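You operate a simulated robot arm through the tools that you are given. There is no shell and no other tool. Be economical: measure what you need, move in short steps, check, and stop when the job is done.

You run a simulated two-armed robot. Do the job below in one go: nothing can be reset, and whatever is moved stays where it is left.

JOB
On the top of washer one, fold the cream tea towel in half.

The check looks at the end state, three seconds after you hand in, the way a careful person would. Anything else that was tipped, shoved, dropped, spilled or broken makes it a failure. Flat cloth is picked up by pressing the open fingertips on it (5 to 10 N) and closing them slowly along it; thin cloth reads only 2 to 8 mm in the jaws.

ROBOT AND FRAMES
Two 7-joint arms with two-finger grippers on one trunk, on a base that drives. Base frame: it is fixed to the floor where the robot stands at the start and does not move with it; the origin is under the middle of the robot, x ahead of it, y to its left, z up; the surface under the hand at the start is at about z = 0.85. Lengths are in m, angles in rad, forces in N, time in s.
The left shoulder is at the start at [0.088, 0.175, 1.05], the right one opposite. With the tool pointing down near the work surface each hand reaches from about 0.1 to 0.88 m from the robot's upright axis, wherever it stands, measured 20 degrees to its own side. Places, roughly: top of washer one [0.6, 0, 0.8]. Payload 2.94 kg a hand.
The TCP of each hand is the grasp point between the finger pads, 0.03 m short of the fingertips. In the tool frame z runs along the fingers and y along their closing line. Largest opening 0.138 m; the body of the gripper starts 0.109 m behind the TCP.
Orientation is that of the tool frame in the base frame, as [roll, pitch, yaw] about the fixed x, y, z axes, in that order (R = Rz(yaw) Ry(pitch) Rx(roll)). With the fingers straight down and closing along the base's y, the tool's x points along the base's -x, its y along +y and its z along -z.

CONTROLS
- The arms move only by the tool move_arm. It takes "left_deltas", "right_deltas" or both (then of equal length, played together; a hand with none holds still); each is a list of rows, each a list of 7 numbers: the opening, from 0 (shut) to 1 (fully open), then the shift along the tool's x, y, z in mm, then the turn, a rotation vector about the tool's x, y, z in rad. In form: [[gripper, tx, ty, tz, rx, ry, rz], ...]. A call has 1 to 8 rows; each row is the pose to reach, as a shift and turn from the pose commanded when the call began, along the tool's axes at that moment. Each row takes 0.2 s and may step no farther than 0.05 m and 0.15 rad from the row before; otherwise, or with a gripper value out of range, the whole call is refused. A pose out of reach is approached as far as the arm can. The call stops where the force on the tool passes 40 N (or 10 N more than at its start, if that is more) or the arm is blocked; 0.2 s more then pass. The fingers move at their own pace and stop on an object; they squeeze with about 39 N. The grip force told is the motor's: it shows also when the fingers shut on nothing. Time passes only in rows, and 0.2 s behind the last, so rows that repeat a pose let the fingers close. It gives the time, the measured TCP pose, the force on the tool (base axes), the opening and the grip force at its end, in the units of the frame above (readings bear some noise), with the torque about the TCP (base axes, N m) and any sound that the robot's microphone picked up.
- Cameras (640 x 400 px; columns grow to the right, rows downward): "scene" is now at [0.1921, -0.0018, 1.5054]; the picture's right is [-0.03, -1.00, 0.00], its down [-0.90, 0.02, -0.44] and it looks along [0.43, -0.01, -0.90] (base axes); focal length 273 px, centre (320, 200). "left" rides on the left gripper at [0.071, -0.019, -0.146] in its tool frame; the picture's right is [0.26, 0.97, 0.00], its down [-0.85, 0.23, -0.48] and it looks along [-0.46, 0.13, 0.88] (tool axes); focal length 280 px, centre (320, 200). "right" rides on the right gripper at [0.071, 0.019, -0.146] in its tool frame; the picture's right is [-0.26, 0.97, 0.00], its down [-0.85, -0.23, -0.48] and it looks along [-0.46, -0.12, 0.88] (tool axes); focal length 280 px, centre (320, 200). There is no depth. A picture from a camera that has moved, and an enlarged one, comes with that camera's place and axes in the base frame and with its lens.
- snapshot(camera): a new picture of that camera. It takes no simulated time.
- move_column(by): slides the trunk up (or, below 0, down) by that many m; the arms and the scene camera ride with it, the base frame stays. It gives what a move gives, with no picture.
- base_move(legs): drives the robot by 1 to 6 legs, each [ahead, turn to the left] in m and rad, along the robot's own axes; the way and the turn of a leg run together, so that a leg with both is an arc; at most 1.5 m and 3.142 rad a leg. The arms and the cameras ride along, it lands a little off, and it stops where it bumps. It gives what a move gives.
- aim_head(pan, tilt): turns the head with the scene camera to pan (to the left, within 2.094 rad either way) and tilt (down, from -0.506 to 1.204), counted from straight ahead of the robot. It gives what a move gives.
- close_up(camera, box): a new picture of the part [left, top, right, bottom] of that camera's present view, enlarged. It takes no simulated time.
- hand_in(): hands the job in; it is judged then, once.

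Work in short steps. Places have to be worked out from the pictures, the camera data and where the tool is seen: move nearer, look again, correct. Check each grasp and each placing, and mend what went wrong. You have 120 turns and 108 pictures in all, those below and enlarged ones among them. Open the grippers and draw the arms clear of the work before you hand the job in, unless the task says otherwise; then end with one line.

The tools are called after "Request:" as a command line: name --argument value ..., lists and objects as JSON in quotes. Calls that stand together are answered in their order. move_arm: Moves the arms, as the interface text tells. Its arguments: {"type":"object","properties":{"left_deltas":{"type":"array"},"right_deltas":{"type":"array"}},"required":[]} The other tools are called the same way: move_column (by) slides the trunk up or down; base_move (legs) drives the base; aim_head (pan, tilt) turns the head that bears the scene camera; snapshot (camera) takes a picture; close_up (camera, box) takes an enlarged picture of a part of a camera's view; hand_in () hands the job in.

At the start:

```text
time: 0.0
left_position: [0.4972, 0.2371, 1.0316]
left_tcp_rot: [-3.141, 0.001, -3.14]
left_wrist_force: [0.1, 0.0, 0.0]
left_torque: [0.02, 0.03, 0.0]
left_opening: 0.1383
left_finger_force: 0.1
right_position: [0.3984, -0.1671, 1.0869]
right_tcp_rot: [-3.14, -0.001, -3.141]
right_wrist_force: [-0.3, -0.6, 0.6]
right_torque: [-0.02, -0.01, 0.03]
right_opening: 0.1383
right_finger_force: 0.1
trunk travel left (down, up): [-0.225, 0.509]
robot x, y, heading: [0.003, 0.0019, -0.002]
head pan, tilt: [-0.024, 1.121]
```

scene: 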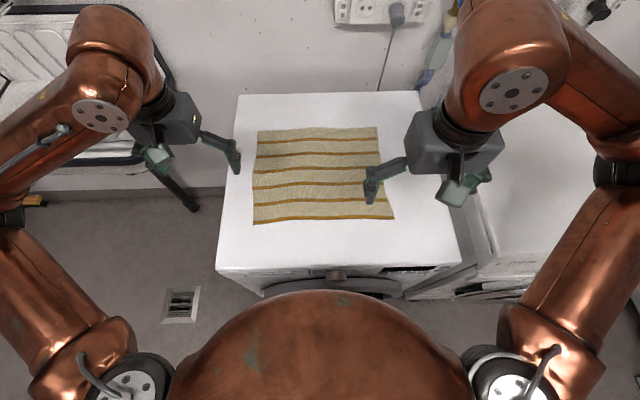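
right: 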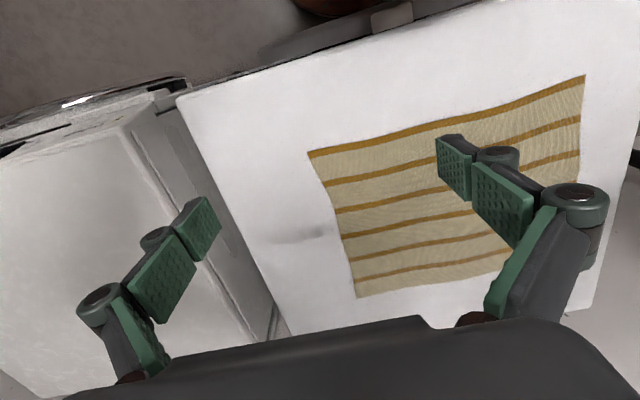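
left: 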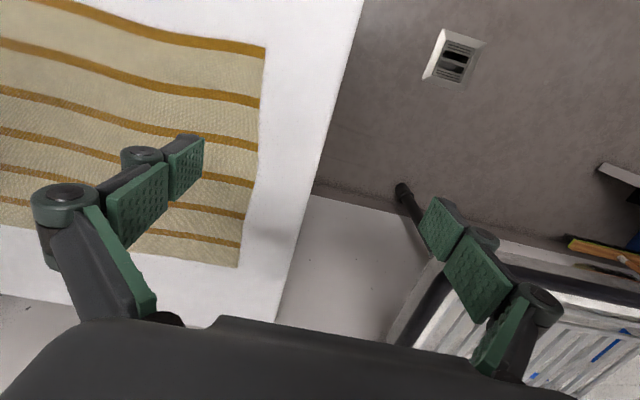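

The towel spans about x 0.44–0.745 and y −0.20–0.17, with its stripes along y. I plan to lift the two far corners and fold them towards the robot, so first I move both hands high over the far corners.

Request:
move_arm --left_deltas '[[0.5, -40, -15, 0, 0, 0, 0], [0.5, -80, -30, 0, 0, 0, 0], [0.5, -120, -45, 0, 0, 0, 0], [0.5, -160, -60, 0, 0, 0, 0], [0.5, -195, -75, 10, 0, 0, 0], [0.5, -220, -85, 20, 0, 0, 0], [0.5, -238, -92, 31, 0, 0, 0], [0.5, -238, -92, 31, 0, 0, 0]]' --right_deltas '[[0.5, -45, 0, 10, 0, 0, 0], [0.5, -90, 0, 20, 0, 0, 0], [0.5, -135, 0, 30, 0, 0, 0], [0.5, -180, 0, 40, 0, 0, 0], [0.5, -225, 0, 50, 0, 0, 0], [0.5, -270, 0, 65, 0, 0, 0], [0.5, -310, 0, 75, 0, 0, 0], [0.5, -337, 0, 87, 0, 0, 0]]'

Request:
snapshot --camera "left"

Request:
snapshot --camera "right"

Request:
snapshot --camera "scene"

```text
time: 1.8
left_position: [0.7428, 0.145, 0.9949]
left_tcp_rot: [3.14, -0.008, -3.137]
left_wrist_force: [-1.1, -0.1, -0.1]
left_torque: [0.01, -0.12, 0.03]
left_opening: 0.0692
left_finger_force: 0.1
right_position: [0.7444, -0.1679, 0.9979]
right_tcp_rot: [-3.139, -0.009, -3.139]
right_wrist_force: [-0.8, 0.3, 0.1]
right_torque: [-0.06, -0.09, 0.0]
right_opening: 0.0689
right_finger_force: 0.1
trunk travel left (down, up): [-0.225, 0.509]
robot x, y, heading: [-0.0034, 0.0001, 0.002]
head pan, tilt: [-0.024, 1.121]
```

```text
104 pictures are left
camera left: at [0.6735, 0.126, 1.1416], right [-0.26, 0.96, 0.0], down [0.85, 0.23, 0.47], along [0.45, 0.13, -0.88], focal length 280 px, centre (320, 200)
```

left: 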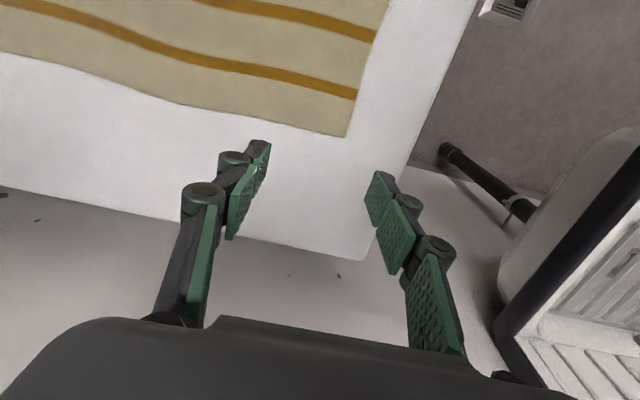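

```text
103 pictures are left
camera right: at [0.674, -0.1464, 1.1416], right [0.26, 0.97, 0.0], down [0.85, -0.23, 0.47], along [0.45, -0.13, -0.88], focal length 280 px, centre (320, 200)
```

right: 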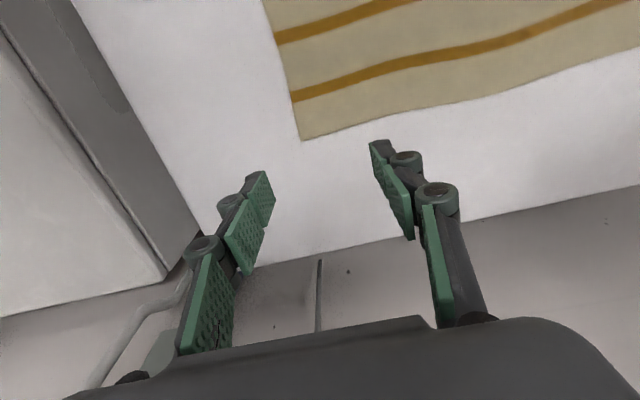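

```text
102 pictures are left
camera scene: at [0.2144, -0.0011, 1.505], right [-0.03, -1.0, 0.0], down [-0.91, 0.02, -0.42], along [0.42, -0.01, -0.91], focal length 273 px, centre (320, 200)
```

scene: 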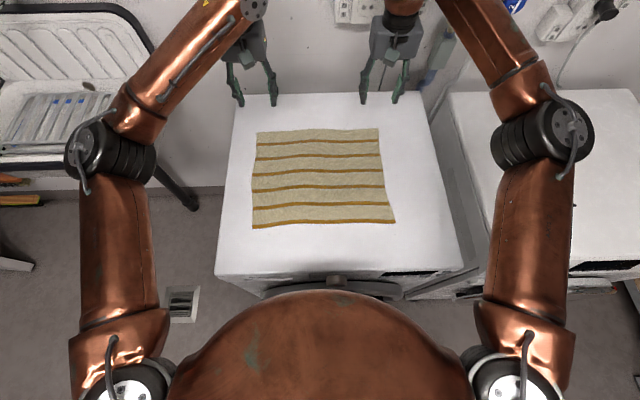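

Both wrist cameras agree with the scene: the far corners are at about (0.743, 0.174) and (0.748, −0.190), with the surface near z 0.85. I go down to about 20 mm above it, set a little inside the corners.

Request:
move_arm --left_deltas '[[0.4, 10, -13, 40, 0, 0, 0], [0.4, 10, -13, 75, 0, 0, 0], [0.4, 10, -13, 95, 0, 0, 0], [0.4, 10, -13, 95, 0, 0, 0]]' --right_deltas '[[0.4, 6, 20, 40, 0, 0, 0], [0.4, 6, 20, 75, 0, 0, 0], [0.4, 6, 20, 98, 0, 0, 0], [0.4, 6, 20, 98, 0, 0, 0]]'

Request:
snapshot --camera "left"

Request:
snapshot --camera "right"

```text
time: 2.5
left_position: [0.7238, 0.1436, 0.9224]
left_tcp_rot: [-3.141, 0.001, -3.09]
left_wrist_force: [-0.1, 0.3, -1.1]
left_torque: [-0.15, -0.02, 0.02]
left_opening: 0.0552
left_finger_force: 0.0
right_position: [0.7338, -0.1653, 0.9335]
right_tcp_rot: [3.138, 0.009, 3.069]
right_wrist_force: [-0.5, -2.0, -0.3]
right_torque: [0.18, 0.01, -0.03]
right_opening: 0.0552
right_finger_force: 0.1
trunk travel left (down, up): [-0.225, 0.509]
robot x, y, heading: [0.0012, -0.0018, -0.001]
head pan, tilt: [-0.024, 1.121]
stopped in row 3 (right hand): the arm was blocked; the commanded pose is now the measured one
```

```text
101 pictures are left
camera left: at [0.6538, 0.1212, 1.0681], right [-0.31, 0.95, 0.0], down [0.83, 0.27, 0.48], along [0.45, 0.15, -0.88], focal length 280 px, centre (320, 200)
```

left: 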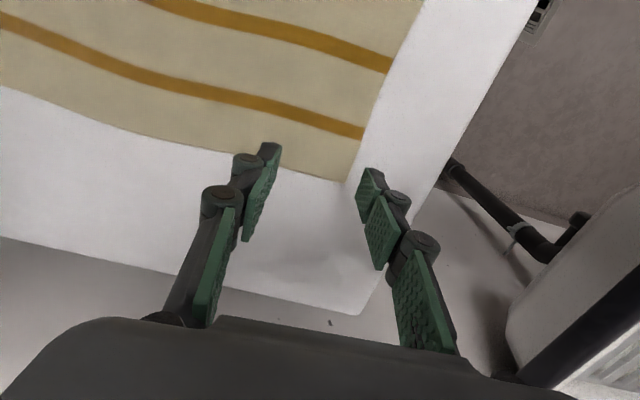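

```text
100 pictures are left
camera right: at [0.6633, -0.1402, 1.0782], right [0.33, 0.94, 0.01], down [0.83, -0.29, 0.48], along [0.46, -0.15, -0.88], focal length 280 px, centre (320, 200)
```

right: 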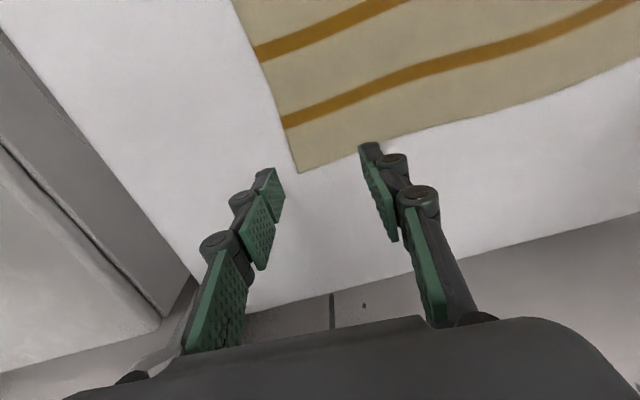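

The right arm was blocked and both hands yawed slightly, so I look at the scene for the cause.

Request:
snapshot --camera "scene"

```text
99 pictures are left
camera scene: at [0.279, -0.0019, 1.5022], right [-0.03, -1.0, 0.0], down [-0.92, 0.02, -0.38], along [0.38, -0.01, -0.92], focal length 273 px, centre (320, 200)
```

scene: 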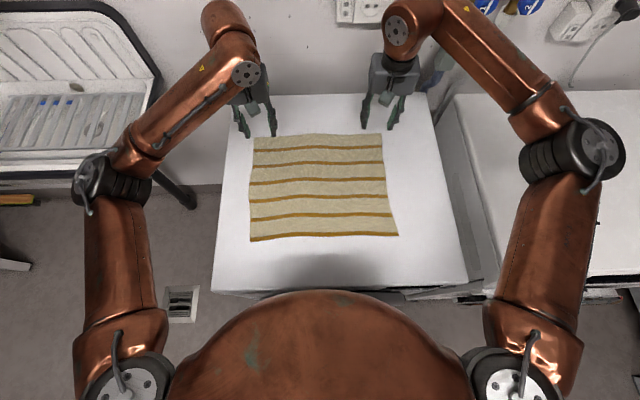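

Nothing visible is touching the arms, so a joint limit or lag during the fast descent seems likely. I retry gently with small steps and undo the yaw drift.

Request:
move_arm --right_deltas '[[0.4, 0, 5, 5, 0, 0, -0.03], [0.4, 0, 10, 10, 0, 0, -0.07], [0.4, 0, 15, 15, 0, 0, -0.07], [0.4, 0, 15, 15, 0, 0, -0.07]]'

```text
time: 2.8
left_position: [0.7146, 0.1659, 0.9391]
left_tcp_rot: [-3.088, -0.012, -2.987]
left_wrist_force: [-1.0, 0.2, -0.8]
left_torque: [-0.08, -0.06, -0.05]
left_opening: 0.0552
left_finger_force: 0.1
right_position: [0.7311, -0.2022, 0.9642]
right_tcp_rot: [3.104, 0.031, 2.922]
right_wrist_force: [0.0, -0.9, -0.6]
right_torque: [0.03, -0.01, 0.01]
right_opening: 0.0553
right_finger_force: 0.1
trunk travel left (down, up): [-0.225, 0.509]
robot x, y, heading: [-0.0027, -0.001, 0.001]
head pan, tilt: [-0.024, 1.121]
stopped in row 1 (left hand): the arm was blocked; the commanded pose is now the measured one
```

Both hands drifted outward and up, including the left one that was told to hold. I check the camera pose to see whether the body is shifting.

Request:
snapshot --camera "scene"

```text
98 pictures are left
camera scene: at [0.3195, -0.0018, 1.4987], right [-0.02, -1.0, 0.0], down [-0.93, 0.02, -0.36], along [0.36, -0.01, -0.93], focal length 273 px, centre (320, 200)
```

scene: 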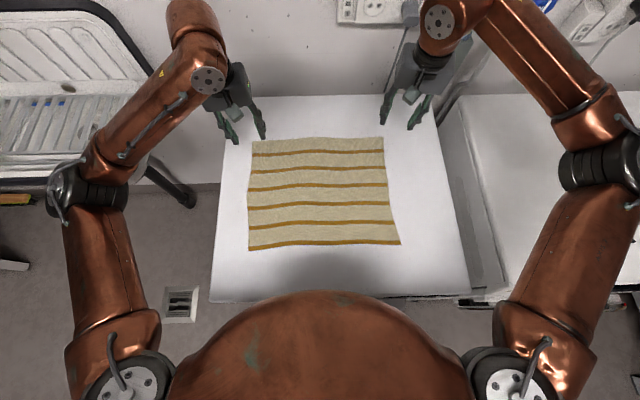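

The trunk is leaning forward more with each move, from camera x 0.19 to 0.32, and cramping the arms. I back both hands up and towards me to see if the lean recovers.

Request:
move_arm --left_deltas '[[0.4, 20, 0, -20, 0, 0, 0], [0.4, 50, 0, -40, 0, 0, 0], [0.4, 80, 0, -50, 0, 0, 0], [0.4, 110, 0, -60, 0, 0, 0], [0.4, 110, 0, -60, 0, 0, 0]]' --right_deltas '[[0.4, 20, 0, -20, 0, 0, 0], [0.4, 50, 0, -40, 0, 0, 0], [0.4, 80, 0, -50, 0, 0, 0], [0.4, 110, 0, -50, 0, 0, 0], [0.4, 110, 0, -50, 0, 0, 0]]'

Request:
snapshot --camera "scene"

```text
time: 3.2
left_position: [0.6825, 0.2064, 0.983]
left_tcp_rot: [-3.081, -0.015, -2.901]
left_wrist_force: [0.3, 0.1, -1.3]
left_torque: [-0.11, -0.02, 0.01]
left_opening: 0.055
left_finger_force: 0.1
right_position: [0.7025, -0.2324, 1.022]
right_tcp_rot: [3.034, 0.05, 2.806]
right_wrist_force: [0.1, 0.4, -2.8]
right_torque: [-0.07, 0.01, 0.0]
right_opening: 0.0551
right_finger_force: 0.0
trunk travel left (down, up): [-0.225, 0.509]
robot x, y, heading: [-0.0006, 0.0005, 0.001]
head pan, tilt: [-0.024, 1.121]
stopped in row 1 (left hand): the arm was blocked; the commanded pose is now the measured one
```

```text
97 pictures are left
camera scene: at [0.3611, -0.0025, 1.4941], right [-0.03, -1.0, 0.0], down [-0.94, 0.02, -0.33], along [0.33, -0.01, -0.94], focal length 273 px, centre (320, 200)
```

scene: 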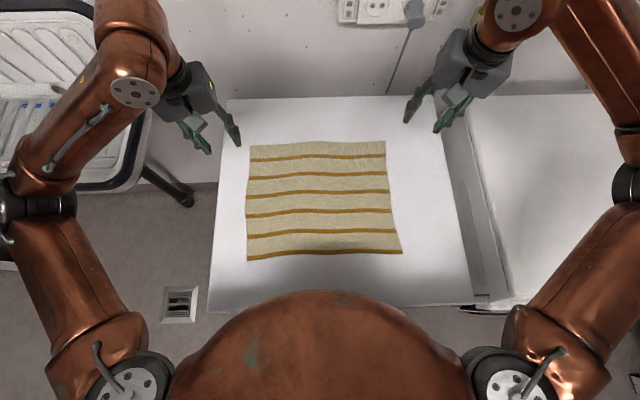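

The pitch appears to pivot near the floor, so the robot may be tipping forward from having both arms far out. I pull both hands back towards the body right away.

Request:
move_arm --left_deltas '[[0.4, 30, 0, -10, 0, 0, 0], [0.4, 60, 0, -20, 0, 0, 0], [0.4, 100, 0, -30, 0, 0, 0], [0.4, 150, 0, -40, 0, 0, 0], [0.4, 200, 0, -50, 0, 0, 0]]' --right_deltas '[[0.4, 30, 0, -10, 0, 0, 0], [0.4, 60, 0, -20, 0, 0, 0], [0.4, 100, 0, -30, 0, 0, 0], [0.4, 150, 0, -40, 0, 0, 0], [0.4, 200, 0, -50, 0, 0, 0]]'

Request:
snapshot --camera "scene"

```text
refused: row 4 steps farther than a row can; nothing moved
```

```text
96 pictures are left
camera scene: at [0.3611, -0.0025, 1.4941], right [-0.03, -1.0, 0.0], down [-0.94, 0.02, -0.33], along [0.33, -0.01, -0.94], focal length 273 px, centre (320, 200)
```

scene: 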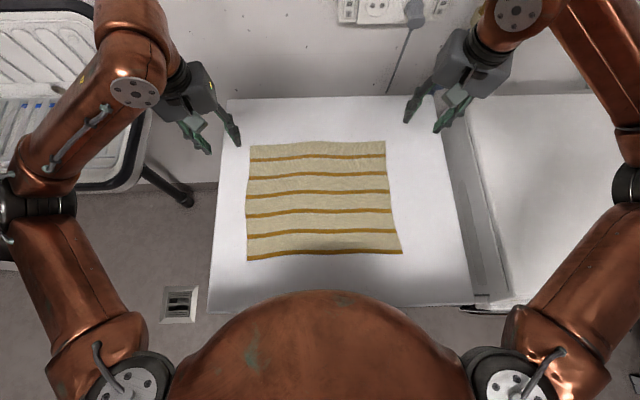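

That call was refused because one step was too big. I repeat it within the limit.

Request:
move_arm --left_deltas '[[0.4, 30, 0, -10, 0, 0, 0], [0.4, 60, 0, -20, 0, 0, 0], [0.4, 100, 0, -30, 0, 0, 0], [0.4, 140, 0, -40, 0, 0, 0], [0.4, 180, 0, -50, 0, 0, 0]]' --right_deltas '[[0.4, 30, 0, -10, 0, 0, 0], [0.4, 60, 0, -20, 0, 0, 0], [0.4, 100, 0, -30, 0, 0, 0], [0.4, 140, 0, -40, 0, 0, 0], [0.4, 180, 0, -50, 0, 0, 0]]'

Request:
snapshot --camera "scene"

```text
time: 3.5
left_position: [0.6198, 0.2309, 1.0468]
left_tcp_rot: [-3.033, 0.088, -2.805]
left_wrist_force: [1.4, -0.2, -2.4]
left_torque: [0.04, 0.06, 0.03]
left_opening: 0.0551
left_finger_force: 0.0
right_position: [0.623, -0.2368, 1.0969]
right_tcp_rot: [2.926, 0.092, 2.743]
right_wrist_force: [0.4, 0.5, -1.5]
right_torque: [-0.07, 0.06, -0.01]
right_opening: 0.0554
right_finger_force: 0.1
trunk travel left (down, up): [-0.225, 0.509]
robot x, y, heading: [-0.0025, -0.0006, -0.001]
head pan, tilt: [-0.024, 1.121]
stopped in row 1 (left hand): the arm was blocked; the commanded pose is now the measured one
```

```text
95 pictures are left
camera scene: at [0.365, 0.0001, 1.4941], right [-0.02, -1.0, 0.0], down [-0.94, 0.02, -0.33], along [0.33, -0.01, -0.94], focal length 273 px, centre (320, 200)
```

scene: 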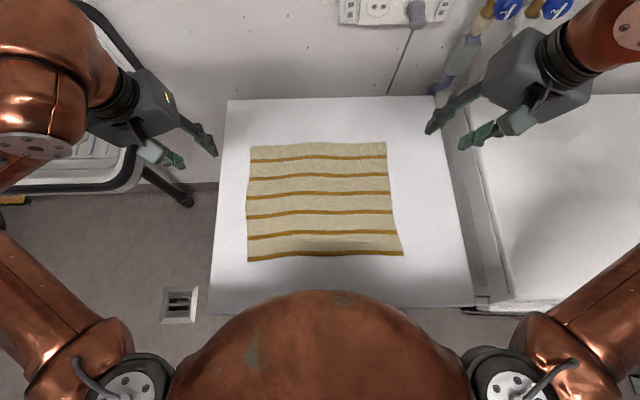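

The lean has stopped growing now that the arms came in. I keep retracting gently to bring the body back upright.

Request:
move_arm --left_deltas '[[0.4, 30, 0, 0, 0, 0, 0], [0.4, 60, 0, 0, 0, 0, 0], [0.4, 100, 0, 0, 0, 0, 0], [0.4, 140, 0, 0, 0, 0, 0], [0.4, 180, 0, 0, 0, 0, 0]]' --right_deltas '[[0.4, 30, 0, 0, 0, 0, 0], [0.4, 60, 0, 0, 0, 0, 0], [0.4, 100, 0, 0, 0, 0, 0], [0.4, 140, 0, 0, 0, 0, 0], [0.4, 180, 0, 0, 0, 0, 0]]'

Request:
snapshot --camera "scene"

```text
time: 3.8
left_position: [0.5006, 0.2322, 1.1061]
left_tcp_rot: [-2.943, 0.264, -2.714]
left_wrist_force: [1.0, -0.2, -2.7]
left_torque: [0.02, 0.02, 0.02]
left_opening: 0.055
left_finger_force: 0.0
right_position: [0.4843, -0.2458, 1.1541]
right_tcp_rot: [2.844, 0.197, 2.668]
right_wrist_force: [2.3, 0.2, -3.0]
right_torque: [0.0, 0.11, 0.03]
right_opening: 0.0554
right_finger_force: 0.0
trunk travel left (down, up): [-0.225, 0.509]
robot x, y, heading: [-0.0015, -0.0005, -0.0]
head pan, tilt: [-0.024, 1.121]
stopped in row 1 (left hand): the arm was blocked; the commanded pose is now the measured one
```

```text
94 pictures are left
camera scene: at [0.3003, -0.0025, 1.5001], right [-0.03, -1.0, 0.0], down [-0.93, 0.02, -0.37], along [0.37, -0.01, -0.93], focal length 273 px, centre (320, 200)
```

scene: 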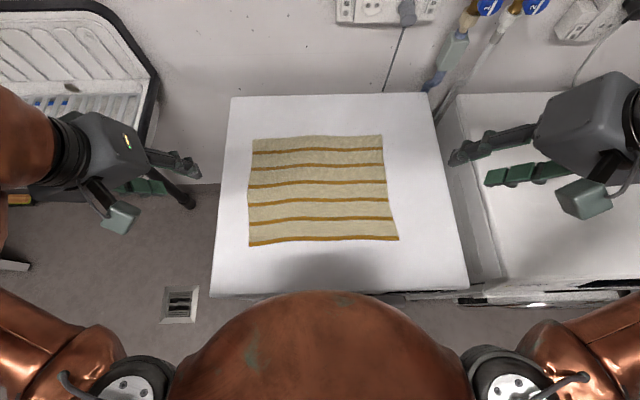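

The body is swinging back upright, so the robot really had been tipping. I hold still to let it settle.

Request:
move_arm --left_deltas '[[0.4, 0, 0, 0, 0, 0, 0], [0.4, 0, 0, 0, 0, 0, 0]]' --right_deltas '[[0.4, 0, 0, 0, 0, 0, 0], [0.4, 0, 0, 0, 0, 0, 0]]'

Request:
snapshot --camera "scene"

```text
time: 4.2
left_position: [0.358, 0.2362, 1.135]
left_tcp_rot: [-2.924, 0.371, -2.713]
left_wrist_force: [1.7, -0.2, 3.8]
left_torque: [-0.04, 0.23, -0.05]
left_opening: 0.0551
left_finger_force: 0.0
right_position: [0.3412, -0.2441, 1.1804]
right_tcp_rot: [2.815, 0.311, 2.66]
right_wrist_force: [-1.4, -1.4, 2.8]
right_torque: [-0.01, 0.01, 0.04]
right_opening: 0.0552
right_finger_force: 0.1
trunk travel left (down, up): [-0.225, 0.509]
robot x, y, heading: [-0.004, 0.0006, 0.001]
head pan, tilt: [-0.024, 1.121]
stopped in row 1 (left hand): the arm was blocked; the commanded pose is now the measured one
```

```text
93 pictures are left
camera scene: at [0.1505, -0.0019, 1.5125], right [-0.03, -1.0, 0.0], down [-0.89, 0.02, -0.46], along [0.46, -0.01, -0.89], focal length 273 px, centre (320, 200)
```

scene: 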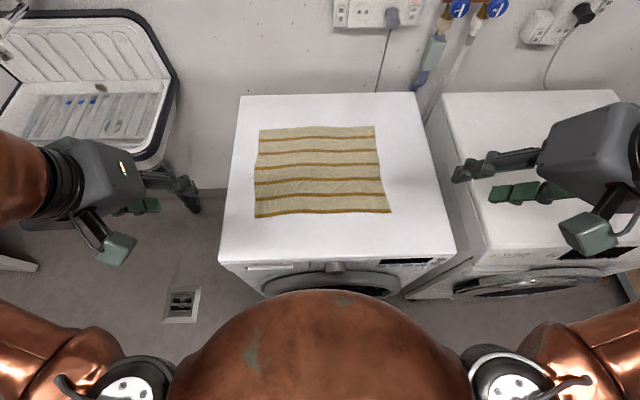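

The camera is back at x 0.15. I hold again to see whether it stays there.

Request:
move_arm --left_deltas '[[0.4, 0, 0, 0, 0, 0, 0], [0.4, 0, 0, 0, 0, 0, 0], [0.4, 0, 0, 0, 0, 0, 0]]' --right_deltas '[[0.4, 0, 0, 0, 0, 0, 0], [0.4, 0, 0, 0, 0, 0, 0], [0.4, 0, 0, 0, 0, 0, 0]]'

Request:
snapshot --camera "scene"

```text
time: 5.0
left_position: [0.4586, 0.2434, 1.1582]
left_tcp_rot: [-2.713, 0.387, -2.458]
left_wrist_force: [1.1, 0.6, 0.1]
left_torque: [0.01, 0.18, -0.05]
left_opening: 0.0553
left_finger_force: 0.1
right_position: [0.3959, -0.2571, 1.1539]
right_tcp_rot: [2.805, 0.38, 2.578]
right_wrist_force: [0.4, -0.3, -0.1]
right_torque: [0.04, 0.13, 0.05]
right_opening: 0.0552
right_finger_force: 0.0
trunk travel left (down, up): [-0.225, 0.509]
robot x, y, heading: [0.0095, -0.0035, 0.0]
head pan, tilt: [-0.024, 1.121]
stopped in row 3 (left hand): the arm was blocked; the commanded pose is now the measured one
```

```text
92 pictures are left
camera scene: at [0.381, -0.0006, 1.4922], right [-0.02, -1.0, 0.0], down [-0.95, 0.02, -0.32], along [0.32, -0.01, -0.95], focal length 273 px, centre (320, 200)
```

scene: 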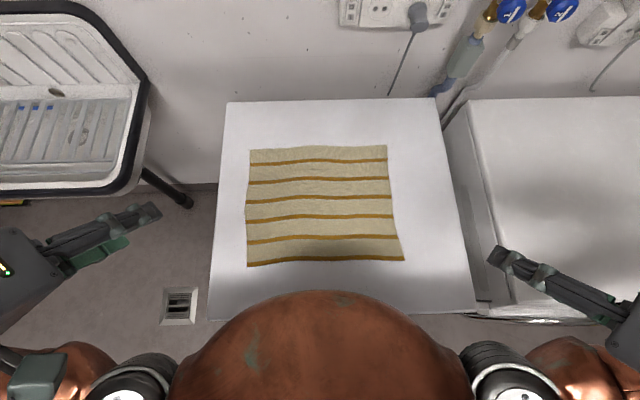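

The robot is rocking back and forth. I make a call that keeps the arms still, a tiny head move, so the rocking can die down.

Request:
aim_head --pan -0.024 --tilt 1.05

Request:
snapshot --camera "scene"

```text
time: 5.7
left_position: [0.3205, 0.2049, 1.154]
left_tcp_rot: [-2.699, 0.29, -2.61]
left_wrist_force: [25.2, -1.1, -2.8]
left_torque: [0.9, 2.31, -0.62]
left_opening: 0.0551
left_finger_force: 0.0
right_position: [0.2997, -0.2452, 1.1781]
right_tcp_rot: [2.803, 0.334, 2.649]
right_wrist_force: [3.1, 0.7, -1.9]
right_torque: [-0.01, 0.24, 0.04]
right_opening: 0.0553
right_finger_force: 0.1
trunk travel left (down, up): [-0.225, 0.509]
robot x, y, heading: [-0.0024, 0.0034, -0.003]
head pan, tilt: [-0.024, 1.051]
```

```text
91 pictures are left
camera scene: at [0.1388, -0.0012, 1.5219], right [-0.03, -1.0, 0.0], down [-0.85, 0.02, -0.53], along [0.53, -0.01, -0.85], focal length 273 px, centre (320, 200)
```

scene: 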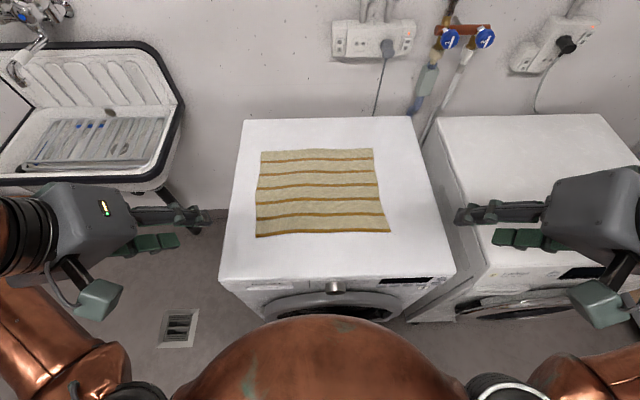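

The body is back near upright. I wait again with another tiny head move.

Request:
aim_head --pan -0.024 --tilt 1.06

Request:
snapshot --camera "scene"

```text
time: 6.3
left_position: [0.4477, 0.2009, 1.148]
left_tcp_rot: [-2.606, 0.208, -2.514]
left_wrist_force: [-27.4, -1.0, 3.8]
left_torque: [-0.63, -2.33, 0.95]
left_opening: 0.0551
left_finger_force: 0.1
right_position: [0.404, -0.2566, 1.1474]
right_tcp_rot: [2.818, 0.359, 2.589]
right_wrist_force: [-2.4, -2.6, 2.4]
right_torque: [0.18, -0.16, 0.06]
right_opening: 0.0551
right_finger_force: 0.1
trunk travel left (down, up): [-0.225, 0.509]
robot x, y, heading: [0.0009, -0.0028, 0.004]
head pan, tilt: [-0.024, 1.059]
```

```text
90 pictures are left
camera scene: at [0.3976, -0.0011, 1.4916], right [-0.02, -1.0, 0.0], down [-0.93, 0.02, -0.37], along [0.37, -0.01, -0.93], focal length 273 px, centre (320, 200)
```

scene: 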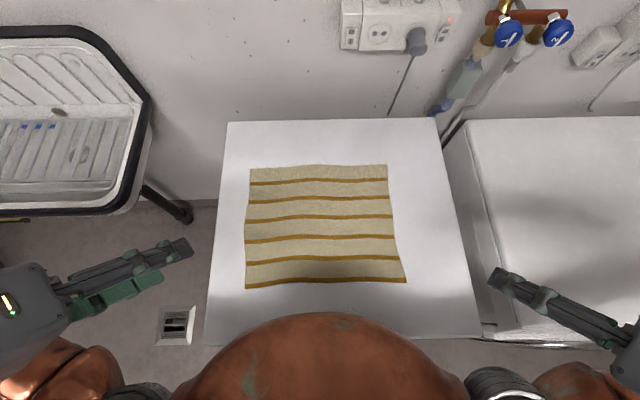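

It is swinging with a period of about 1.2 s. I spend a few more quiet head moves to see if it damps out.

Request:
aim_head --pan -0.024 --tilt 1.065

Request:
aim_head --pan -0.024 --tilt 1.06

Request:
aim_head --pan -0.024 --tilt 1.065

Request:
aim_head --pan -0.024 --tilt 1.06

Request:
snapshot --camera "scene"

```text
time: 6.9
left_position: [0.2882, 0.206, 1.1612]
left_tcp_rot: [-2.685, 0.33, -2.607]
left_wrist_force: [-23.9, 4.1, 10.2]
left_torque: [-1.02, -1.84, 0.46]
left_opening: 0.0551
left_finger_force: 0.2
right_position: [0.2652, -0.245, 1.1894]
right_tcp_rot: [2.79, 0.363, 2.645]
right_wrist_force: [1.1, 0.2, 5.1]
right_torque: [-0.03, 0.37, 0.08]
right_opening: 0.0554
right_finger_force: 0.1
trunk travel left (down, up): [-0.225, 0.509]
robot x, y, heading: [-0.0009, 0.0002, -0.003]
head pan, tilt: [-0.024, 1.065]
```

```text
time: 7.5
left_position: [0.4334, 0.2022, 1.1397]
left_tcp_rot: [-2.669, 0.215, -2.562]
left_wrist_force: [-27.6, -2.4, 6.9]
left_torque: [-0.5, -2.47, 1.08]
left_opening: 0.055
left_finger_force: 0.0
right_position: [0.3964, -0.2493, 1.1496]
right_tcp_rot: [2.852, 0.272, 2.647]
right_wrist_force: [-4.9, 0.1, 0.5]
right_torque: [0.09, -0.51, -0.01]
right_opening: 0.0551
right_finger_force: 0.0
trunk travel left (down, up): [-0.225, 0.509]
robot x, y, heading: [0.003, 0.0008, 0.003]
head pan, tilt: [-0.024, 1.059]
```

```text
time: 8.1
left_position: [0.3185, 0.2041, 1.167]
left_tcp_rot: [-2.59, 0.316, -2.523]
left_wrist_force: [-28.9, 3.0, 2.3]
left_torque: [-1.13, -2.48, 0.79]
left_opening: 0.0556
left_finger_force: 0.0
right_position: [0.2833, -0.2493, 1.1671]
right_tcp_rot: [2.8, 0.373, 2.63]
right_wrist_force: [0.7, -1.0, 2.8]
right_torque: [0.05, 0.35, 0.12]
right_opening: 0.0552
right_finger_force: 0.1
trunk travel left (down, up): [-0.225, 0.509]
robot x, y, heading: [-0.0002, 0.001, 0.001]
head pan, tilt: [-0.024, 1.065]
```

```text
time: 8.7
left_position: [0.411, 0.2035, 1.1257]
left_tcp_rot: [-2.751, 0.211, -2.629]
left_wrist_force: [-27.5, -1.4, 4.6]
left_torque: [-0.55, -2.62, 0.93]
left_opening: 0.0553
left_finger_force: 0.1
right_position: [0.393, -0.2447, 1.1554]
right_tcp_rot: [2.846, 0.257, 2.665]
right_wrist_force: [-4.5, 0.8, 0.7]
right_torque: [-0.02, -0.44, -0.02]
right_opening: 0.0549
right_finger_force: 0.1
trunk travel left (down, up): [-0.225, 0.509]
robot x, y, heading: [0.0002, -0.0004, 0.003]
head pan, tilt: [-0.024, 1.059]
```

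```text
89 pictures are left
camera scene: at [0.3045, -0.001, 1.5028], right [-0.02, -1.0, 0.0], down [-0.9, 0.02, -0.43], along [0.43, -0.01, -0.9], focal length 273 px, centre (320, 200)
```

scene: 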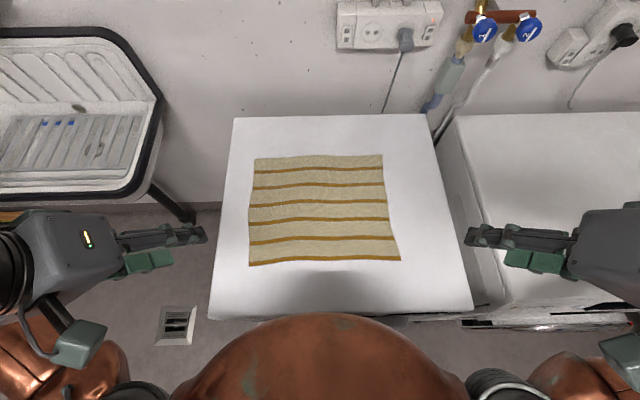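

The left wrist shows a steady −27 N, probably the hand touching its own arm, and the swing is fading slowly. I lower the trunk a bit, which brings the centre of mass down and is a quiet move.

Request:
move_column --by -0.08

Request:
snapshot --camera "left"

Request:
snapshot --camera "scene"

```text
time: 9.0
left_position: [0.3654, 0.179, 1.1492]
left_tcp_rot: [-2.568, 0.06, -2.45]
left_wrist_force: [8.4, -19.5, 20.4]
left_torque: [1.77, 1.75, 1.05]
left_opening: 0.0552
left_finger_force: 0.0
right_position: [0.3387, -0.2679, 1.1442]
right_tcp_rot: [2.806, 0.385, 2.566]
right_wrist_force: [1.7, 1.3, -2.2]
right_torque: [-0.13, -0.05, 0.02]
right_opening: 0.0552
right_finger_force: 0.0
trunk travel left (down, up): [-0.222, 0.512]
robot x, y, heading: [0.0044, 0.0013, -0.005]
head pan, tilt: [-0.024, 1.059]
stopped: the arm was blocked; the commanded pose is now the measured one
```

```text
88 pictures are left
camera left: at [0.2637, 0.1774, 1.2779], right [-0.69, 0.48, -0.54], down [0.35, 0.88, 0.32], along [0.63, 0.03, -0.78], focal length 280 px, centre (320, 200)
```

left: 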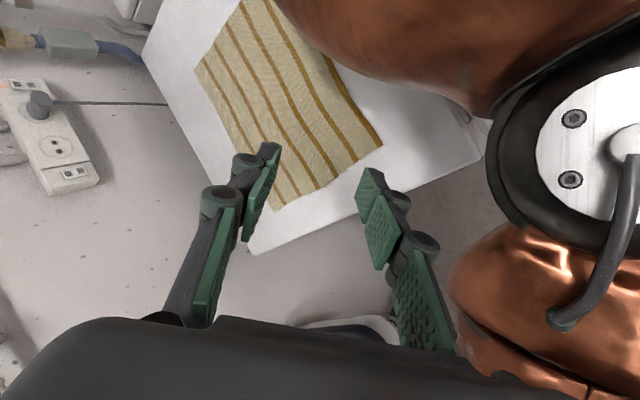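

```text
87 pictures are left
camera scene: at [0.3732, -0.0087, 1.4928], right [-0.03, -1.0, 0.0], down [-0.92, 0.02, -0.39], along [0.39, -0.01, -0.92], focal length 273 px, centre (320, 200)
```

scene: 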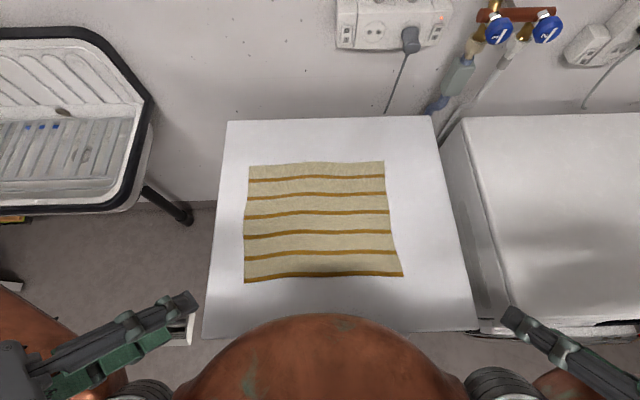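

The left hand is pressed close to its own upper arm. I move it forward and outward to free it.

Request:
move_arm --left_deltas '[[0.4, -25, -7, 7, 0, 0, 0], [0.4, -50, -14, 13, 0, 0, 0], [0.4, -80, -22, 20, 0, 0, 0], [0.4, -110, -30, 28, 0, 0, 0], [0.4, -118, -34, 31, 0, 0, 0]]'

Request:
snapshot --camera "scene"

```text
time: 9.3
left_position: [0.2476, 0.1722, 1.1758]
left_tcp_rot: [-2.458, -0.064, -2.358]
left_wrist_force: [-2.3, -9.2, -3.9]
left_torque: [0.52, -0.2, 0.45]
left_opening: 0.0553
left_finger_force: 0.1
left hand out of reach, approached as far as the arm can: row 1
right_position: [0.2395, -0.2857, 1.1452]
right_tcp_rot: [2.672, 0.528, 2.381]
right_wrist_force: [66.1, 1.5, 73.6]
right_torque: [-1.03, 2.38, 1.01]
right_opening: 0.039
right_finger_force: 0.1
trunk travel left (down, up): [-0.222, 0.512]
robot x, y, heading: [0.005, -0.0009, -0.001]
head pan, tilt: [-0.024, 1.059]
stopped in row 1 (left hand): the arm was blocked; the commanded pose is now the measured one
```

```text
86 pictures are left
camera scene: at [0.3084, -0.0013, 1.5003], right [-0.02, -1.0, 0.0], down [-0.9, 0.02, -0.43], along [0.43, -0.01, -0.9], focal length 273 px, centre (320, 200)
```

scene: 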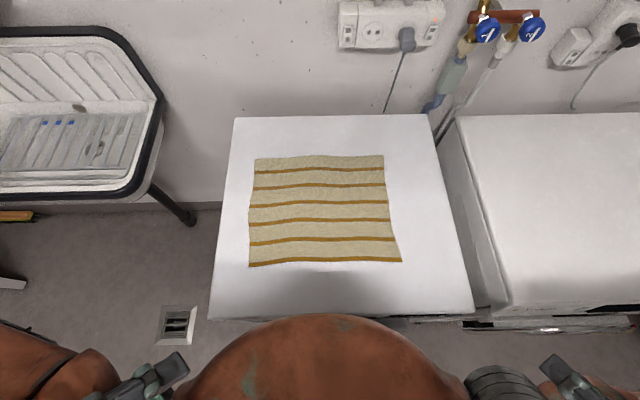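

Both hands are now near the body and the rocking disturbs every command. I wait longer using large, slow head moves while the arms hold their joints.

Request:
aim_head --pan 1.5 --tilt 0.9

Request:
snapshot --camera "scene"

Request:
aim_head --pan -1.5 --tilt 0.9

Request:
snapshot --camera "scene"

Request:
aim_head --pan 0.0 --tilt 1.1

Request:
snapshot --camera "scene"

```text
time: 10.9
left_position: [0.1523, 0.1873, 1.1722]
left_tcp_rot: [-2.443, 0.143, -2.387]
left_wrist_force: [-0.3, 1.4, 0.8]
left_torque: [-0.02, 0.1, -0.08]
left_opening: 0.0552
left_finger_force: 0.1
right_position: [0.1427, -0.2671, 1.1636]
right_tcp_rot: [2.707, 0.557, 2.527]
right_wrist_force: [3.1, 2.4, 5.3]
right_torque: [-0.18, 0.67, -0.09]
right_opening: 0.0651
right_finger_force: 1.2
trunk travel left (down, up): [-0.222, 0.512]
robot x, y, heading: [0.0013, 0.0006, 0.008]
head pan, tilt: [1.499, 0.901]
```

```text
85 pictures are left
camera scene: at [0.0841, 0.0762, 1.5274], right [1.0, -0.07, 0.04], down [-0.03, -0.78, -0.62], along [0.07, 0.62, -0.78], focal length 273 px, centre (320, 200)
```

scene: 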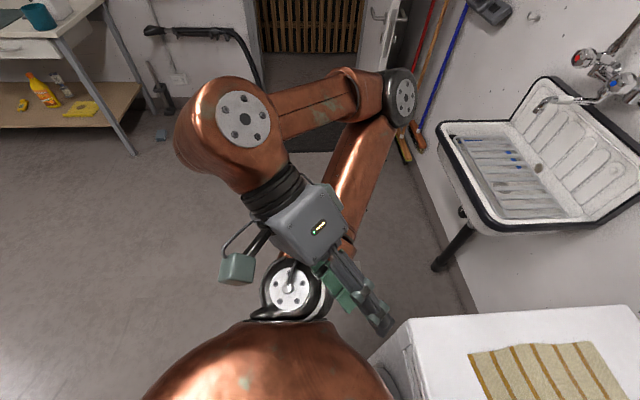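

```text
time: 13.6
left_position: [0.2451, 0.1852, 1.1553]
left_tcp_rot: [-2.505, 0.064, -2.398]
left_wrist_force: [2.5, 0.1, -2.5]
left_torque: [-0.09, 0.14, -0.11]
left_opening: 0.0554
left_finger_force: 0.0
right_position: [0.2343, -0.2605, 1.1479]
right_tcp_rot: [2.764, 0.48, 2.559]
right_wrist_force: [3.4, -0.2, -1.6]
right_torque: [0.0, 0.15, 0.03]
right_opening: 0.0591
right_finger_force: 0.1
trunk travel left (down, up): [-0.222, 0.512]
robot x, y, heading: [0.0012, -0.0049, 0.007]
head pan, tilt: [-1.499, 0.901]
```

```text
84 pictures are left
camera scene: at [0.1636, -0.0733, 1.515], right [-1.0, -0.08, 0.02], down [-0.07, 0.78, -0.62], along [0.04, -0.62, -0.78], focal length 273 px, centre (320, 200)
```

scene: 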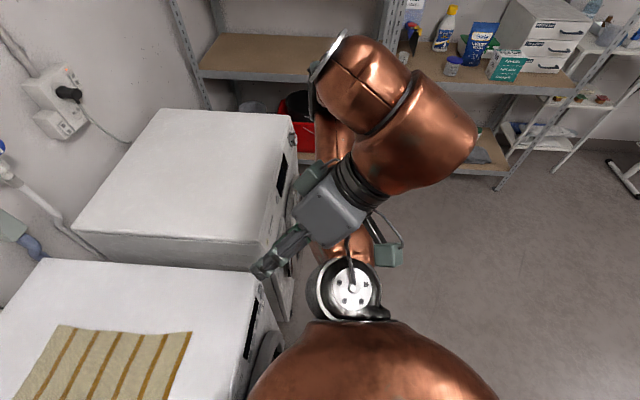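

```text
time: 15.2
left_position: [0.1915, 0.186, 1.163]
left_tcp_rot: [-2.447, 0.112, -2.381]
left_wrist_force: [1.3, 2.0, 0.7]
left_torque: [-0.05, 0.25, -0.19]
left_opening: 0.0552
left_finger_force: 0.1
right_position: [0.1786, -0.2699, 1.1505]
right_tcp_rot: [2.721, 0.532, 2.531]
right_wrist_force: [3.3, 0.1, 1.1]
right_torque: [-0.04, 0.4, 0.06]
right_opening: 0.0621
right_finger_force: 0.6
trunk travel left (down, up): [-0.222, 0.512]
robot x, y, heading: [0.0023, 0.0018, 0.001]
head pan, tilt: [0.0, 1.1]
```

```text
83 pictures are left
camera scene: at [0.2031, 0.0013, 1.5031], right [0.01, -1.0, 0.0], down [-0.89, 0.0, -0.45], along [0.45, 0.0, -0.89], focal length 273 px, centre (320, 200)
```

scene: 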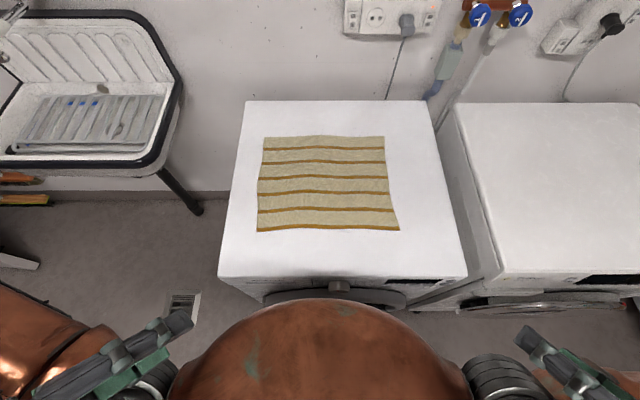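

The swing is damping now and nothing has been knocked. I keep waiting with slow head moves.

Request:
aim_head --pan 1.8 --tilt 1.0

Request:
aim_head --pan -1.8 --tilt 1.0

Request:
aim_head --pan 0.0 --tilt 1.1

Request:
aim_head --pan 0.0 --tilt 1.12

Request:
snapshot --camera "scene"

```text
time: 16.9
left_position: [0.227, 0.1849, 1.1596]
left_tcp_rot: [-2.492, 0.082, -2.394]
left_wrist_force: [2.0, -0.2, -0.4]
left_torque: [-0.03, 0.2, -0.1]
left_opening: 0.0554
left_finger_force: 0.1
right_position: [0.2155, -0.2617, 1.1526]
right_tcp_rot: [2.75, 0.493, 2.548]
right_wrist_force: [2.4, -0.3, -0.3]
right_torque: [0.0, 0.16, -0.03]
right_opening: 0.0552
right_finger_force: 0.0
trunk travel left (down, up): [-0.222, 0.512]
robot x, y, heading: [0.0019, -0.0034, 0.003]
head pan, tilt: [1.799, 1.0]
```

```text
time: 19.9
left_position: [0.221, 0.1847, 1.1613]
left_tcp_rot: [-2.484, 0.087, -2.392]
left_wrist_force: [0.5, -0.5, -0.6]
left_torque: [0.02, -0.01, -0.02]
left_opening: 0.0552
left_finger_force: 0.0
right_position: [0.21, -0.2629, 1.1549]
right_tcp_rot: [2.741, 0.501, 2.543]
right_wrist_force: [-1.1, -0.7, -0.9]
right_torque: [0.01, 0.03, -0.03]
right_opening: 0.0555
right_finger_force: 0.0
trunk travel left (down, up): [-0.222, 0.512]
robot x, y, heading: [-0.0004, 0.0005, 0.0]
head pan, tilt: [-1.799, 1.0]
```

```text
time: 21.8
left_position: [0.2199, 0.1844, 1.162]
left_tcp_rot: [-2.486, 0.087, -2.392]
left_wrist_force: [0.1, 0.7, -0.5]
left_torque: [0.0, 0.03, 0.02]
left_opening: 0.0551
left_finger_force: 0.1
right_position: [0.2095, -0.2625, 1.1552]
right_tcp_rot: [2.743, 0.501, 2.543]
right_wrist_force: [0.3, 0.6, 0.3]
right_torque: [0.0, 0.0, -0.03]
right_opening: 0.0554
right_finger_force: 0.1
trunk travel left (down, up): [-0.222, 0.512]
robot x, y, heading: [0.0033, -0.0032, 0.007]
head pan, tilt: [0.0, 1.1]
```

```text
time: 22.4
left_position: [0.2212, 0.1846, 1.1617]
left_tcp_rot: [-2.484, 0.086, -2.393]
left_wrist_force: [-0.6, 0.0, -0.4]
left_torque: [0.0, 0.02, 0.03]
left_opening: 0.0551
left_finger_force: 0.1
right_position: [0.2097, -0.2636, 1.1548]
right_tcp_rot: [2.742, 0.501, 2.541]
right_wrist_force: [0.9, -0.3, -0.5]
right_torque: [-0.02, 0.01, -0.01]
right_opening: 0.0552
right_finger_force: 0.0
trunk travel left (down, up): [-0.222, 0.512]
robot x, y, heading: [0.0038, -0.0007, 0.009]
head pan, tilt: [0.0, 1.121]
```

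```text
82 pictures are left
camera scene: at [0.1973, 0.0012, 1.5023], right [0.01, -1.0, 0.0], down [-0.9, -0.01, -0.44], along [0.44, 0.0, -0.9], focal length 273 px, centre (320, 200)
```

scene: 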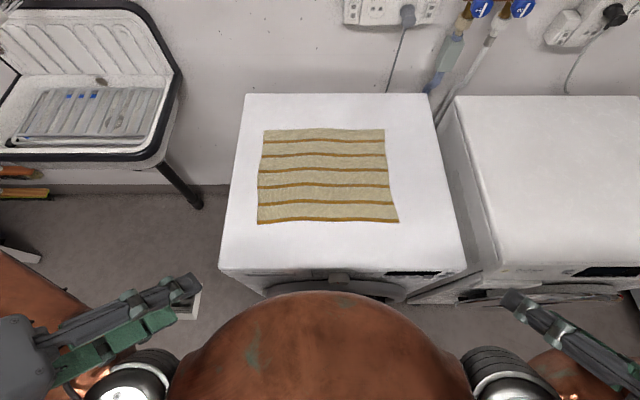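

The robot is settled and upright (camera x 0.197), so fast two-arm reaches tip it. From now on I move slowly and extend only one arm at a time. First I bring both hands gently back to a neutral tool-down pose.

Request:
move_arm --left_deltas '[[0.4, -20, -2.5, 13.6, -0.0743, 0.0405, 0.0865], [0.4, -41, -5, 27, -0.1486, 0.081, 0.173], [0.4, -61, -7.5, 41, -0.223, 0.1215, 0.2595], [0.4, -82, -10, 54, -0.297, 0.162, 0.346], [0.4, -102, -12.5, 68, -0.3715, 0.2025, 0.4325], [0.4, -122, -15, 82, -0.446, 0.243, 0.519], [0.4, -143, -17.5, 95, -0.52, 0.2835, 0.6055], [0.4, -163, -20, 109, -0.594, 0.324, 0.692]]' --right_deltas '[[0.4, -10, 13, 20, 0.0288, 0.0741, -0.06], [0.4, -19.5, 26, 40, 0.0576, 0.148, -0.12], [0.4, -29, 40, 60, 0.0864, 0.222, -0.18], [0.4, -39, 53, 80, 0.115, 0.296, -0.24], [0.4, -49, 66, 99, 0.144, 0.37, -0.3], [0.4, -58, 79, 119, 0.173, 0.445, -0.36], [0.4, -68, 92, 139, 0.2, 0.519, -0.42], [0.4, -78, 105, 159, 0.23, 0.593, -0.48]]'

Request:
snapshot --camera "scene"

```text
time: 24.2
left_position: [0.4034, 0.2404, 1.1008]
left_tcp_rot: [3.136, -0.002, -3.14]
left_wrist_force: [-1.3, 0.0, -0.3]
left_torque: [0.01, 0.04, -0.02]
left_opening: 0.0554
left_finger_force: 0.0
right_position: [0.399, -0.1976, 1.0988]
right_tcp_rot: [-3.138, -0.002, -3.141]
right_wrist_force: [0.7, -0.6, -0.1]
right_torque: [0.03, 0.01, 0.0]
right_opening: 0.0552
right_finger_force: 0.0
trunk travel left (down, up): [-0.222, 0.512]
robot x, y, heading: [0.005, -0.0009, -0.0]
head pan, tilt: [0.0, 1.121]
```

```text
81 pictures are left
camera scene: at [0.1992, 0.0007, 1.5019], right [0.01, -1.0, 0.0], down [-0.9, 0.0, -0.43], along [0.43, 0.0, -0.9], focal length 273 px, centre (320, 200)
```

scene: 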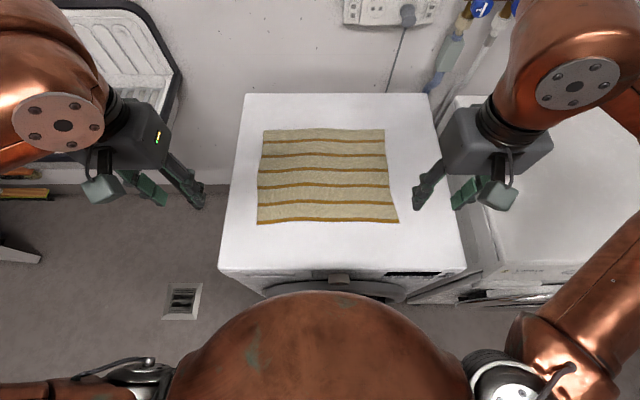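

Both hands are tool-down and the body is steady at 0.199. Now I move only the right hand slowly towards the far-right corner and check the lean on the way.

Request:
move_arm --right_deltas '[[0.4, -10, 2, 3, 0, 0, 0], [0.4, -30, 5, 8, 0, 0, 0], [0.4, -55, 9, 14, 0, 0, 0], [0.4, -80, 13, 20, 0, 0, 0], [0.4, -105, 16, 26, 0, 0, 0], [0.4, -130, 20, 32, 0, 0, 0], [0.4, -150, 23, 37, 0, 0, 0], [0.4, -160, 24, 40, 0, 0, 0]]'

Request:
move_arm --right_deltas '[[0.4, -10, 2, 6, 0, 0, 0], [0.4, -30, 5, 16, 0, 0, 0], [0.4, -55, 9, 28, 0, 0, 0], [0.4, -80, 13, 40, 0, 0, 0], [0.4, -105, 16, 52, 0, 0, 0], [0.4, -130, 20, 64, 0, 0, 0], [0.4, -150, 23, 74, 0, 0, 0], [0.4, -160, 24, 80, 0, 0, 0]]'

Request:
snapshot --camera "scene"

```text
time: 26.0
left_position: [0.4025, 0.2419, 1.1001]
left_tcp_rot: [3.138, 0.003, -3.141]
left_wrist_force: [-0.5, -0.2, 1.3]
left_torque: [0.03, 0.0, -0.01]
left_opening: 0.0552
left_finger_force: 0.2
right_position: [0.5581, -0.1766, 1.0597]
right_tcp_rot: [-3.141, 0.002, -3.141]
right_wrist_force: [-0.5, 0.1, -0.2]
right_torque: [-0.01, 0.01, 0.0]
right_opening: 0.0552
right_finger_force: 0.0
trunk travel left (down, up): [-0.222, 0.512]
robot x, y, heading: [0.0028, -0.0003, 0.007]
head pan, tilt: [0.0, 1.121]
```

```text
time: 27.8
left_position: [0.4018, 0.2409, 1.101]
left_tcp_rot: [3.139, 0.001, -3.141]
left_wrist_force: [1.0, 0.0, 0.4]
left_torque: [-0.01, 0.0, 0.0]
left_opening: 0.0549
left_finger_force: 0.0
right_position: [0.7179, -0.1499, 0.9796]
right_tcp_rot: [-3.141, 0.001, -3.139]
right_wrist_force: [-0.4, -0.5, 0.1]
right_torque: [0.0, -0.01, -0.03]
right_opening: 0.0553
right_finger_force: 0.1
trunk travel left (down, up): [-0.222, 0.512]
robot x, y, heading: [0.0044, 0.0006, 0.004]
head pan, tilt: [0.0, 1.121]
```

```text
80 pictures are left
camera scene: at [0.1977, 0.0012, 1.5023], right [0.01, -1.0, 0.0], down [-0.9, -0.01, -0.43], along [0.43, 0.0, -0.9], focal length 273 px, centre (320, 200)
```

scene: 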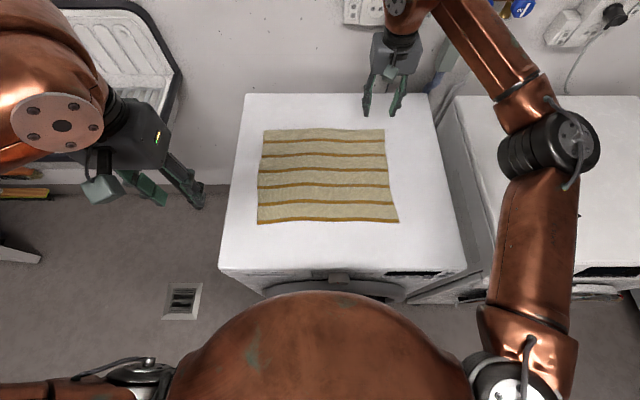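

The lean is steady. I continue down to about 20 mm over the cloth.

Request:
move_arm --right_deltas '[[0.4, -6, 0, 12, 0, 0, 0], [0.4, -12, 1, 28, 0, 0, 0], [0.4, -18, 2, 44, 0, 0, 0], [0.4, -20, 2, 58, 0, 0, 0], [0.4, -20, 2, 70, 0, 0, 0], [0.4, -20, 2, 78, 0, 0, 0]]'

Request:
snapshot --camera "right"

Request:
snapshot --camera "scene"

```text
time: 29.2
left_position: [0.403, 0.2421, 1.1017]
left_tcp_rot: [3.136, 0.002, -3.14]
left_wrist_force: [-0.3, 0.7, 0.5]
left_torque: [0.0, 0.01, -0.01]
left_opening: 0.0555
left_finger_force: 0.2
right_position: [0.7377, -0.1492, 0.9018]
right_tcp_rot: [-3.139, -0.001, -3.14]
right_wrist_force: [-0.6, -0.4, 0.7]
right_torque: [-0.02, -0.01, 0.02]
right_opening: 0.0553
right_finger_force: 0.1
trunk travel left (down, up): [-0.222, 0.512]
robot x, y, heading: [-0.001, 0.0024, 0.003]
head pan, tilt: [0.0, 1.121]
```

```text
79 pictures are left
camera right: at [0.6667, -0.1282, 1.0469], right [0.26, 0.97, 0.0], down [0.85, -0.23, 0.48], along [0.46, -0.13, -0.88], focal length 280 px, centre (320, 200)
```

right: 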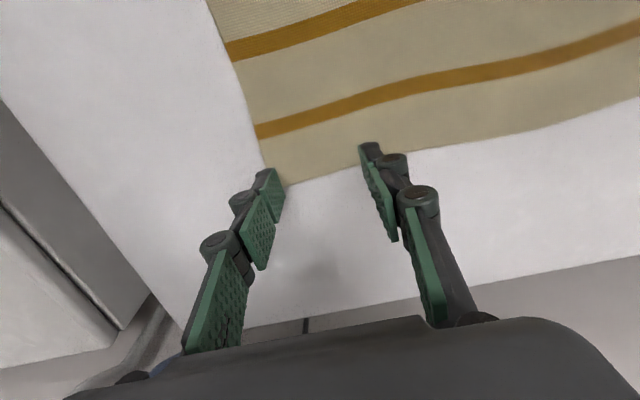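

```text
78 pictures are left
camera scene: at [0.1977, 0.0012, 1.5023], right [0.01, -1.0, 0.0], down [-0.9, -0.01, -0.43], along [0.43, 0.0, -0.9], focal length 273 px, centre (320, 200)
```

scene: 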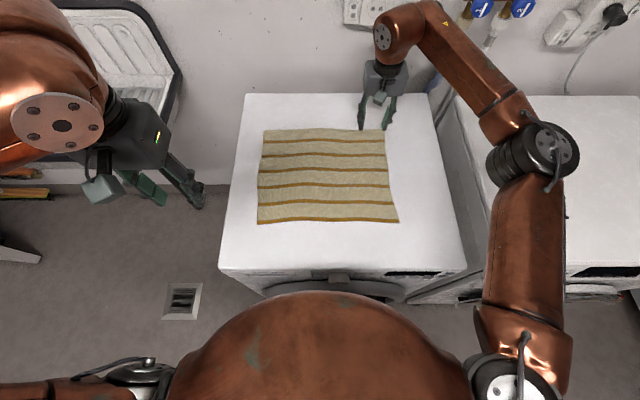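

The corner is at about (0.752, −0.18), and my outer fingertip sits right at the towel's side edge. I shift 10 mm inward, narrow the opening slightly and go down to just above contact.

Request:
move_arm --right_deltas '[[0.36, 0, 5, 4, 0, 0, 0], [0.36, 0, 10, 10, 0, 0, 0], [0.36, 0, 10, 14, 0, 0, 0], [0.36, 0, 10, 18, 0, 0, 0], [0.36, 0, 10, 20, 0, 0, 0]]'

```text
time: 30.4
left_position: [0.4017, 0.2423, 1.101]
left_tcp_rot: [3.137, 0.002, -3.139]
left_wrist_force: [-0.1, 0.6, 0.7]
left_torque: [0.0, 0.0, -0.01]
left_opening: 0.0552
left_finger_force: 0.0
right_position: [0.7363, -0.1393, 0.8817]
right_tcp_rot: [-3.141, 0.0, 3.141]
right_wrist_force: [-0.2, 0.1, 0.4]
right_torque: [-0.01, 0.01, -0.01]
right_opening: 0.05
right_finger_force: 0.0
trunk travel left (down, up): [-0.222, 0.512]
robot x, y, heading: [0.0033, -0.0001, 0.005]
head pan, tilt: [0.0, 1.121]
```

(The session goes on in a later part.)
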